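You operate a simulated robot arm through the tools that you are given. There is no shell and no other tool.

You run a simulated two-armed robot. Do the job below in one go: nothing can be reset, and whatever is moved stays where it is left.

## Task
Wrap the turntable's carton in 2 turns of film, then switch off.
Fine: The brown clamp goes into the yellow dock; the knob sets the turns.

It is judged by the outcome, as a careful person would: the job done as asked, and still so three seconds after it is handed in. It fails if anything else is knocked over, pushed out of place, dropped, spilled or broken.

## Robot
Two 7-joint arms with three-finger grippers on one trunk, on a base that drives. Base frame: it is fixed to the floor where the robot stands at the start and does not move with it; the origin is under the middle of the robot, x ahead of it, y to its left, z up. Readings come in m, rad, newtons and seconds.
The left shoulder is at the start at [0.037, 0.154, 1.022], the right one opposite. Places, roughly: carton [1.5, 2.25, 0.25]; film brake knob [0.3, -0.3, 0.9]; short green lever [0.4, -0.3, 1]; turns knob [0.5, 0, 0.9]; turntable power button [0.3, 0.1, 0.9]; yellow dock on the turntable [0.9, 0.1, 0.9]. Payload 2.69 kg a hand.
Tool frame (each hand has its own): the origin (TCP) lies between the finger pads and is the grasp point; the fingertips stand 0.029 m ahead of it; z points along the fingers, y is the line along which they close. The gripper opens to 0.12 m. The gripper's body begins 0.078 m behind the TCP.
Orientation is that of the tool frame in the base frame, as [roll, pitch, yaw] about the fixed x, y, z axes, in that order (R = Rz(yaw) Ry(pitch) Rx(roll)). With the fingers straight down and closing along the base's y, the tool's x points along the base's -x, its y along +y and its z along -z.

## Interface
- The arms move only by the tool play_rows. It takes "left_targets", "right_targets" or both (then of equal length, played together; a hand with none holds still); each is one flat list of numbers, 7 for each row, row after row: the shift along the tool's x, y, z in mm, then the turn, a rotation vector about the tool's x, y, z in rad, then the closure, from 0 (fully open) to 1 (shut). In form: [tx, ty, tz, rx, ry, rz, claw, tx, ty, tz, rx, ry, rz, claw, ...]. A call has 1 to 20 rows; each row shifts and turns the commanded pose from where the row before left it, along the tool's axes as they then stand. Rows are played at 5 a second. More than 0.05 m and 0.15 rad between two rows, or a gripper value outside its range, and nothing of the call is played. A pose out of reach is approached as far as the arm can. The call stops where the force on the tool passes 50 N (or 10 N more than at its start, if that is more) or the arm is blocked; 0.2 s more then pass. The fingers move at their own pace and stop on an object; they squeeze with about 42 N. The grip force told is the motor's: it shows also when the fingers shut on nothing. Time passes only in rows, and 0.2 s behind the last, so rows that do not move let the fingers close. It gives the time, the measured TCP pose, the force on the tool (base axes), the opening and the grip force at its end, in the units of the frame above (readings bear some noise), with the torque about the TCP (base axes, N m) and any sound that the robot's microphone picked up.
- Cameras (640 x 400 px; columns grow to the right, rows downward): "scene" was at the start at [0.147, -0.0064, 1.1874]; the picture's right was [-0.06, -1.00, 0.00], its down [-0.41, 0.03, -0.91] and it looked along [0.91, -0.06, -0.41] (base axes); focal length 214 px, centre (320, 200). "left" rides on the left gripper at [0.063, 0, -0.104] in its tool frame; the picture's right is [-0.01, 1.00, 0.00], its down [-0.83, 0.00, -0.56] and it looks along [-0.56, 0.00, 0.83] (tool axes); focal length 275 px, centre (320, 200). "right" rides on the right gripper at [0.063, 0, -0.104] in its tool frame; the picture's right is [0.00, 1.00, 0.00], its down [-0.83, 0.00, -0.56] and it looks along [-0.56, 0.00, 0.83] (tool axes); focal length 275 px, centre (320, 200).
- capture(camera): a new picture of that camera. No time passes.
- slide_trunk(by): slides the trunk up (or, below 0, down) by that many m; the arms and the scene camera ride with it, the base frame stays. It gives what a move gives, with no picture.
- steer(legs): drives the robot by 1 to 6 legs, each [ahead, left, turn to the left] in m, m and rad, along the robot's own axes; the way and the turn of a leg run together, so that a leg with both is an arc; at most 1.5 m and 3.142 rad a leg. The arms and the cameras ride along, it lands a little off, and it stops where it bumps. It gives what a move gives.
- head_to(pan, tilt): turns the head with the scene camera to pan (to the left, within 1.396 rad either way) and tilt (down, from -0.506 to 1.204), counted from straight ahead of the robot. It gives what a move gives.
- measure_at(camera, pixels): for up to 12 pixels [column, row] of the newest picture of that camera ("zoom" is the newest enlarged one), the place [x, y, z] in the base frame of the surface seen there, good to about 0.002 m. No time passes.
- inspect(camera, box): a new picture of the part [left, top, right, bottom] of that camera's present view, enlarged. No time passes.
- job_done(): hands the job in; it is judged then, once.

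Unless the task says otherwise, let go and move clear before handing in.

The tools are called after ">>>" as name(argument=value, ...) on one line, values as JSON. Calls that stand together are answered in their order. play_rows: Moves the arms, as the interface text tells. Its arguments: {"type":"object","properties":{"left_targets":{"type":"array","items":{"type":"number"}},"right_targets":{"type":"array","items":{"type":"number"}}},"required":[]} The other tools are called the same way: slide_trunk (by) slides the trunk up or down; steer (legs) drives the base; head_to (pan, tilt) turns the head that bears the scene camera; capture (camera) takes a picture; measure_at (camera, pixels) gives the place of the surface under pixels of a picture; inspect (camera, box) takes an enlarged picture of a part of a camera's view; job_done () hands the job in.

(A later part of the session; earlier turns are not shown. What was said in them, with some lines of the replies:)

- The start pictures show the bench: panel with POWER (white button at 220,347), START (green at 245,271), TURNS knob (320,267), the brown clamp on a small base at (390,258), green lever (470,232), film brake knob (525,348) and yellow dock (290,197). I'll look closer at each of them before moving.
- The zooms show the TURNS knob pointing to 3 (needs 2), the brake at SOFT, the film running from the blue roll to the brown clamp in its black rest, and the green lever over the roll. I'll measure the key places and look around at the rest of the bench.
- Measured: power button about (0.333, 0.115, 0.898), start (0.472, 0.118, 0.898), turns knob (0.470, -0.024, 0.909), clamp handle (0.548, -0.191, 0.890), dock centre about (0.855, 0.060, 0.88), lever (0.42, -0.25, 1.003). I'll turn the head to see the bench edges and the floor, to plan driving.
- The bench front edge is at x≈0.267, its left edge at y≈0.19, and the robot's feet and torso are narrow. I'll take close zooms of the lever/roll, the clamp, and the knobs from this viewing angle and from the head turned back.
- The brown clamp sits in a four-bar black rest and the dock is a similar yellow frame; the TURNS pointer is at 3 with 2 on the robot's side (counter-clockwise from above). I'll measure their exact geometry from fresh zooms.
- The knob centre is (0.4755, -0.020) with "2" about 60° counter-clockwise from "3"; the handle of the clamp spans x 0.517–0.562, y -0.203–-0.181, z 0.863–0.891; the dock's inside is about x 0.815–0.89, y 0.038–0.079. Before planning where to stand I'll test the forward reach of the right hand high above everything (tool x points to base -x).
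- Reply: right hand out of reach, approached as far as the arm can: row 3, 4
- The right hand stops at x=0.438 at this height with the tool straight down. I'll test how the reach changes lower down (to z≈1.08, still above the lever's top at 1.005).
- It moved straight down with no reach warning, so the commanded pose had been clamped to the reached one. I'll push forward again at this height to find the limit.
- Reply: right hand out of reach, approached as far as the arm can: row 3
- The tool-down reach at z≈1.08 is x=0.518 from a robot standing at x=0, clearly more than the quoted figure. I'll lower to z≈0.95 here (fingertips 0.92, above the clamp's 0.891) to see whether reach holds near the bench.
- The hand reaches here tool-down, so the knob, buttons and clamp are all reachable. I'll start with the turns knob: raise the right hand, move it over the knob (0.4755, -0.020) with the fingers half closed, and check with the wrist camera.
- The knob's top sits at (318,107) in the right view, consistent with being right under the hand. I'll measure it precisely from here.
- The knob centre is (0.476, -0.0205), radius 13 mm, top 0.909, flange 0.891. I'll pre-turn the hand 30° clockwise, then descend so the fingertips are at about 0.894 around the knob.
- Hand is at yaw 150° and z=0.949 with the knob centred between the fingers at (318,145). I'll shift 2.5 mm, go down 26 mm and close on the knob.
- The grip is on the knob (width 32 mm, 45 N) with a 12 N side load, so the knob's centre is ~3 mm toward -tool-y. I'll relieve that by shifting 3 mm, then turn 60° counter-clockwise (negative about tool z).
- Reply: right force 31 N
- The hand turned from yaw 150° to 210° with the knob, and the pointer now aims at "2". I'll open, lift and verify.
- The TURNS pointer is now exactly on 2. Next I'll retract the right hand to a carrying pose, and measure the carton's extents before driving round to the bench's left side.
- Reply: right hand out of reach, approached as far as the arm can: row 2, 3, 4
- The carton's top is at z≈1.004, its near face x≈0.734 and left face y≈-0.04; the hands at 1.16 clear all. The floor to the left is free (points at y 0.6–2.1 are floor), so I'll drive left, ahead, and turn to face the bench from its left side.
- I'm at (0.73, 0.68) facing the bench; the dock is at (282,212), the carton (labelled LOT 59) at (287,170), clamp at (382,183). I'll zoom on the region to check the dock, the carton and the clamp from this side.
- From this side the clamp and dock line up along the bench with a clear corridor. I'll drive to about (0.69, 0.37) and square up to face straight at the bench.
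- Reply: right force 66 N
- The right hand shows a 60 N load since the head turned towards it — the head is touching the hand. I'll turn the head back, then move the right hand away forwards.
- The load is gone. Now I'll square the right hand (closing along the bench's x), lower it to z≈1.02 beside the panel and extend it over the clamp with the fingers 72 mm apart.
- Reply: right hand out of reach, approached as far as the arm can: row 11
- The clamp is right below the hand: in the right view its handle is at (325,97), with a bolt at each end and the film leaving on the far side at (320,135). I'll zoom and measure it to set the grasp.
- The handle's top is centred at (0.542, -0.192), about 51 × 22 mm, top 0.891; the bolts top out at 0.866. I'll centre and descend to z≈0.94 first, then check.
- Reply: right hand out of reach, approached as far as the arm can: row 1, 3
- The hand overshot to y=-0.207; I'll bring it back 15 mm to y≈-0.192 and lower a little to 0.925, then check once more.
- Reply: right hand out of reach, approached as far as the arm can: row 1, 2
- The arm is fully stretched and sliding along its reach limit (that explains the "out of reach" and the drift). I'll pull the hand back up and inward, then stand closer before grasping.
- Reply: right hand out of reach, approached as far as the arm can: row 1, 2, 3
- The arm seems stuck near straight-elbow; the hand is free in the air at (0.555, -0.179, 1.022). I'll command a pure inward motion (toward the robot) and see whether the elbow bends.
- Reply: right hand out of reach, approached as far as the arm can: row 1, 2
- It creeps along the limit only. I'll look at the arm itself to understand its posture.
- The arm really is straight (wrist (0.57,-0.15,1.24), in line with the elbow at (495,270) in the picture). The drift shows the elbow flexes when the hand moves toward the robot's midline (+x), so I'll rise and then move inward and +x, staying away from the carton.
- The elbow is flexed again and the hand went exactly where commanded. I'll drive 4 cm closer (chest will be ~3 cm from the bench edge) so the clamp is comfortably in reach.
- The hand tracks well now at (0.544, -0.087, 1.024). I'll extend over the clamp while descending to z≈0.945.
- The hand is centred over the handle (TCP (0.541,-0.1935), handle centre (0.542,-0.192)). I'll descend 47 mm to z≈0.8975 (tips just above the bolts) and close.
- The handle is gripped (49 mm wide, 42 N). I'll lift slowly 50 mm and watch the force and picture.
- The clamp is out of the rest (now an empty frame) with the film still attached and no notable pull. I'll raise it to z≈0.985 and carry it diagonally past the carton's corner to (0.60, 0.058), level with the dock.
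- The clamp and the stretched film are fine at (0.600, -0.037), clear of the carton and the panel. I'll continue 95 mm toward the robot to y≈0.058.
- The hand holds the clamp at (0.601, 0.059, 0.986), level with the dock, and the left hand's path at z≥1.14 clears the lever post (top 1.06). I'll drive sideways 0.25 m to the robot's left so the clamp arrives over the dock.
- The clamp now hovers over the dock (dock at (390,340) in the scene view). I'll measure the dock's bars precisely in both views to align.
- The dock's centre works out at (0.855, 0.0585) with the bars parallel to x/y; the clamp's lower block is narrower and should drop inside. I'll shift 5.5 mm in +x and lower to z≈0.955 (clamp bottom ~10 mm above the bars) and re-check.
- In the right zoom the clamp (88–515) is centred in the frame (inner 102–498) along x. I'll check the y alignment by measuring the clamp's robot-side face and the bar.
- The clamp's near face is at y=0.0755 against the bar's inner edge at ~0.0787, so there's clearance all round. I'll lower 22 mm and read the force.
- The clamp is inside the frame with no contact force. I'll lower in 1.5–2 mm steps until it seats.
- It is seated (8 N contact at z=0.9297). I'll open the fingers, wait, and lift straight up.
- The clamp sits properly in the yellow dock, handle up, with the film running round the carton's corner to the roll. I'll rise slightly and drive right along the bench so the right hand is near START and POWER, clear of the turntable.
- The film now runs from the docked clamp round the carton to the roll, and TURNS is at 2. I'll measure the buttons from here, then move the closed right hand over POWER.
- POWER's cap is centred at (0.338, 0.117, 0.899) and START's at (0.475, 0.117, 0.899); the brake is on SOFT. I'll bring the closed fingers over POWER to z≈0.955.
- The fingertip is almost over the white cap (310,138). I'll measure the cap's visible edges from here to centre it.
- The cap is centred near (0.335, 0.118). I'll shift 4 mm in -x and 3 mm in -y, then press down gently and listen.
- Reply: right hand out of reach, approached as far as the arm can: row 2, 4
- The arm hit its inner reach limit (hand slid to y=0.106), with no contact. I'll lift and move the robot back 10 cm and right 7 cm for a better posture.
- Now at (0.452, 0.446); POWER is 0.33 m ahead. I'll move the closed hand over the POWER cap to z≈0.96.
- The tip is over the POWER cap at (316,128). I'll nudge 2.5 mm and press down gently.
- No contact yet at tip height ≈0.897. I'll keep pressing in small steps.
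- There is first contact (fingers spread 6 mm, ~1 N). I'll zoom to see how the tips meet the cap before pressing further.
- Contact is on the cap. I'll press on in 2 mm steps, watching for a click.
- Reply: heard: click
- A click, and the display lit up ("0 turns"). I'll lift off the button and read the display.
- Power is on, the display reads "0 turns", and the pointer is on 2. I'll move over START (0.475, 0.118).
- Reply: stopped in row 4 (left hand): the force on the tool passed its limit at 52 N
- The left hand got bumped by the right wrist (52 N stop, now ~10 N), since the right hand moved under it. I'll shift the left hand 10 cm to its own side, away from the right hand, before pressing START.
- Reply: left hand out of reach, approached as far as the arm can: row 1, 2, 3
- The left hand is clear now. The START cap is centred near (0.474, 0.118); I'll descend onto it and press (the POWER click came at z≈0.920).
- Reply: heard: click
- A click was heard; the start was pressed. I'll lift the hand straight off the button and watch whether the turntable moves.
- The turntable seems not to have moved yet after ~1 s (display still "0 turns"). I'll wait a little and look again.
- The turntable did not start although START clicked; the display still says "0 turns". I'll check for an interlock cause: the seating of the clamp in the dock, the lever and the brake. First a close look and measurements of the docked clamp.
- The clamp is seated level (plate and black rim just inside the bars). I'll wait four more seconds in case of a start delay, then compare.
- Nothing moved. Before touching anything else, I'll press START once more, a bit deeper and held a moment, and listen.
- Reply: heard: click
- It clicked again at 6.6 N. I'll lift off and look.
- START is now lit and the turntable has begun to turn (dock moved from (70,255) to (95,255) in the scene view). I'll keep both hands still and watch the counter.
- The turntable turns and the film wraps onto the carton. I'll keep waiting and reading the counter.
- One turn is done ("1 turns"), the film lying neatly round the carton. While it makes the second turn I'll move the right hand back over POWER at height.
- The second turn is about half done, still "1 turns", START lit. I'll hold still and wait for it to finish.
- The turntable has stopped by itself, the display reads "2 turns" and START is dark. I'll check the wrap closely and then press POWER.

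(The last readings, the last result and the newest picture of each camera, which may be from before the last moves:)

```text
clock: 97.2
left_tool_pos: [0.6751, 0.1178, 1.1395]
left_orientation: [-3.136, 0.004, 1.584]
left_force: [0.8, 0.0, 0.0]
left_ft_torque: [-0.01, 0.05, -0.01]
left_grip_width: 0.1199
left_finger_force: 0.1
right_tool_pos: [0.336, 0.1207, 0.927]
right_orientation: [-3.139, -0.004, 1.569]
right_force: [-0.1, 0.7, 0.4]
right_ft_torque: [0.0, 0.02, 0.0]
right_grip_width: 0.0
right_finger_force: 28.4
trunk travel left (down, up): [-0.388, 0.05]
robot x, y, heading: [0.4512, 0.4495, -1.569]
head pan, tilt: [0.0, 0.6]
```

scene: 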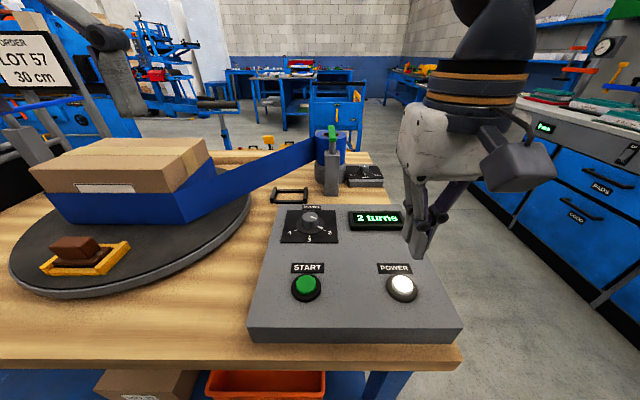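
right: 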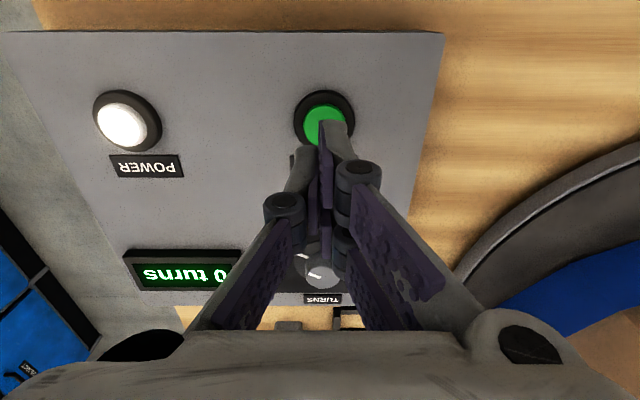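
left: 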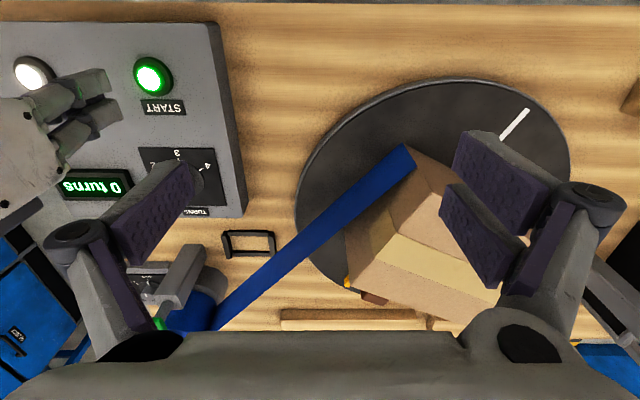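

The film lies evenly round the carton. The tip is just above POWER (z=0.927); I'll press in small steps.

>>> play_rows(right_targets=[-2, -1, 3, 0, 0, 0, 1, 0, 0, 2, 0, 0, 0, 1, 0, 0, 2, 0, 0, 0, 1])

>>> capture(camera="scene")

```text
clock: 98.0
left_tool_pos: [0.6757, 0.1196, 1.1394]
left_orientation: [-3.137, 0.005, 1.583]
left_force: [0.0, 0.3, -0.5]
left_ft_torque: [0.0, -0.02, 0.0]
left_grip_width: 0.12
left_finger_force: 0.0
right_tool_pos: [0.3343, 0.1197, 0.919]
right_orientation: [-3.139, -0.005, 1.57]
right_force: [-1.5, 0.9, 4.6]
right_ft_torque: [0.02, 0.01, 0.0]
right_grip_width: 0.0062
right_finger_force: 27.9
trunk travel left (down, up): [-0.388, 0.05]
robot x, y, heading: [0.4539, 0.4487, -1.562]
head pan, tilt: [0.0, 0.6]
heard: click
```

```text
taken
```

scene: 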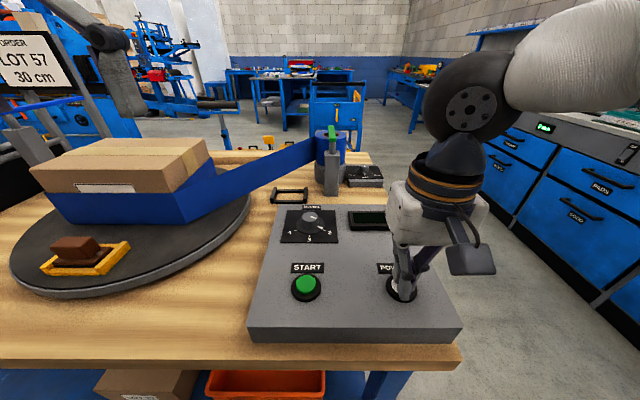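

A click, and the display has gone dark. I'll lift the hand off and verify that the power stays off.

>>> play_rows(right_targets=[0, 0, -10, 0, 0, 0, 1, 0, 0, -30, 0, 0, 0, 1, 0, 0, -40, 0, 0, 0, 1, 0, 0, -40, 0, 0, 0, 1, 0, 0, 0, 0, 0, 0, 1])

>>> inspect(camera="scene", box=[250, 190, 470, 330])

>>> capture(camera="left")

```text
clock: 99.2
left_tool_pos: [0.6749, 0.1171, 1.1387]
left_orientation: [-3.136, 0.004, 1.583]
left_force: [0.0, -0.6, 0.1]
left_ft_torque: [0.02, -0.02, -0.01]
left_grip_width: 0.1201
left_finger_force: 0.0
right_tool_pos: [0.3352, 0.1195, 1.0402]
right_orientation: [-3.139, -0.003, 1.57]
right_force: [-0.4, 1.1, -0.9]
right_ft_torque: [-0.01, -0.01, 0.0]
right_grip_width: 0.0001
right_finger_force: 29.3
trunk travel left (down, up): [-0.388, 0.05]
robot x, y, heading: [0.4532, 0.4506, -1.563]
head pan, tilt: [0.0, 0.6]
```

```text
2.86 times, centred on (360, 260) of scene
```

zoom: 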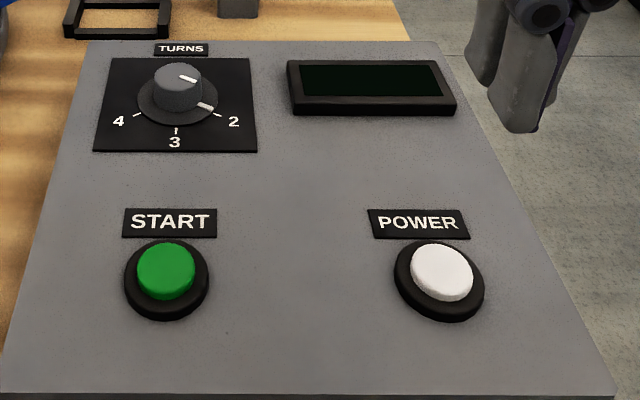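

```text
taken
```

left: 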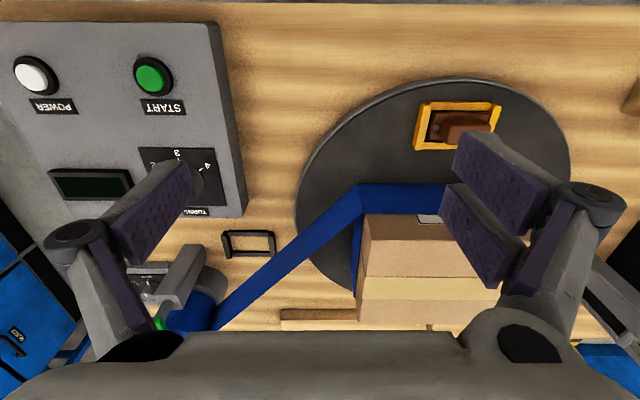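

Power is off: display dark, both buttons unlit, the carton wrapped and the clamp still in the dock. I'll back the robot away from the bench and take a last look.

>>> steer(legs=[[-0.35, 0, 0]])

>>> capture(camera="scene")

>>> inspect(camera="scene", box=[60, 130, 420, 330])

```text
clock: 101.5
left_tool_pos: [0.6741, 0.472, 1.1378]
left_orientation: [-3.137, 0.005, 1.583]
left_force: [-0.8, 0.3, 0.3]
left_ft_torque: [-0.02, -0.03, -0.01]
left_grip_width: 0.1202
left_finger_force: 0.0
right_tool_pos: [0.3332, 0.4727, 1.0395]
right_orientation: [-3.139, -0.002, 1.57]
right_force: [-0.7, 0.8, -0.5]
right_ft_torque: [-0.01, 0.0, -0.01]
right_grip_width: 0.0
right_finger_force: 28.4
trunk travel left (down, up): [-0.388, 0.05]
robot x, y, heading: [0.451, 0.8005, -1.565]
head pan, tilt: [0.0, 0.6]
```

```text
taken
```

scene: 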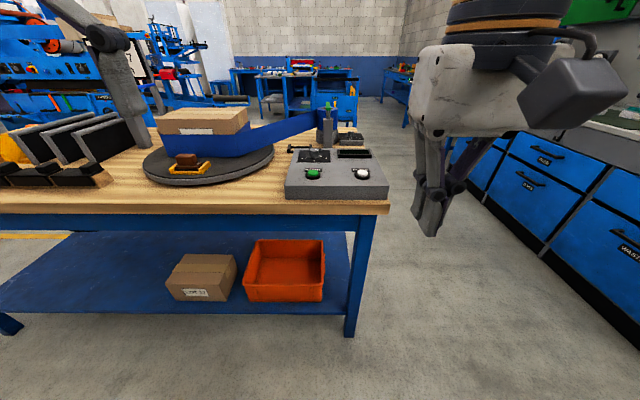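

```text
1.78 times, centred on (240, 230) of scene
```

zoom: 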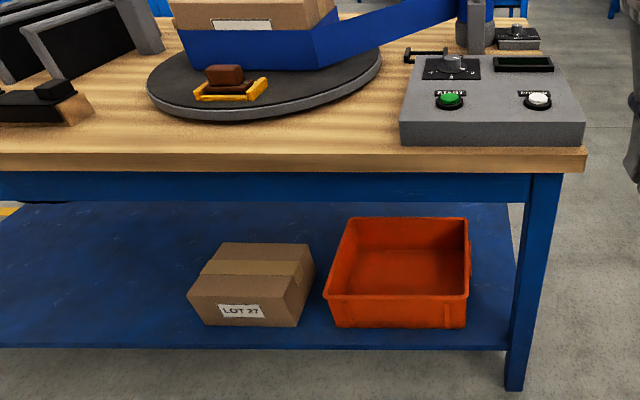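

The last pictures show the carton wrapped at "2 turns", the clamp seated in the yellow dock, the display dark, nothing else moved, and both hands clear of the bench. I'm handing the job in.

>>> job_done()

```text
The job is handed in.
```

The turntable's carton is wrapped in 2 turns of film and the machine is switched off. I have handed the job in.

- **Setting up:** I turned the turns knob from 3 to 2. I then moved the brown clamp from its black rest into the yellow dock, where it is seated with the film attached.
- **Wrapping:** The first press on START clicked, but the turntable did not move. A second, deeper press started it. It stopped by itself with "2 turns" on the display.
- **Switching off:** I pressed POWER and the display went dark.
- **Left as it was:** I did not cut the film, so it still runs from the carton to the roll. I did not touch the green lever or the film brake knob, which is on SOFT.
- **Contacts on the way:** The head touched the right hand once, and the two hands bumped each other once. In the final pictures nothing on the bench looks moved or knocked over.
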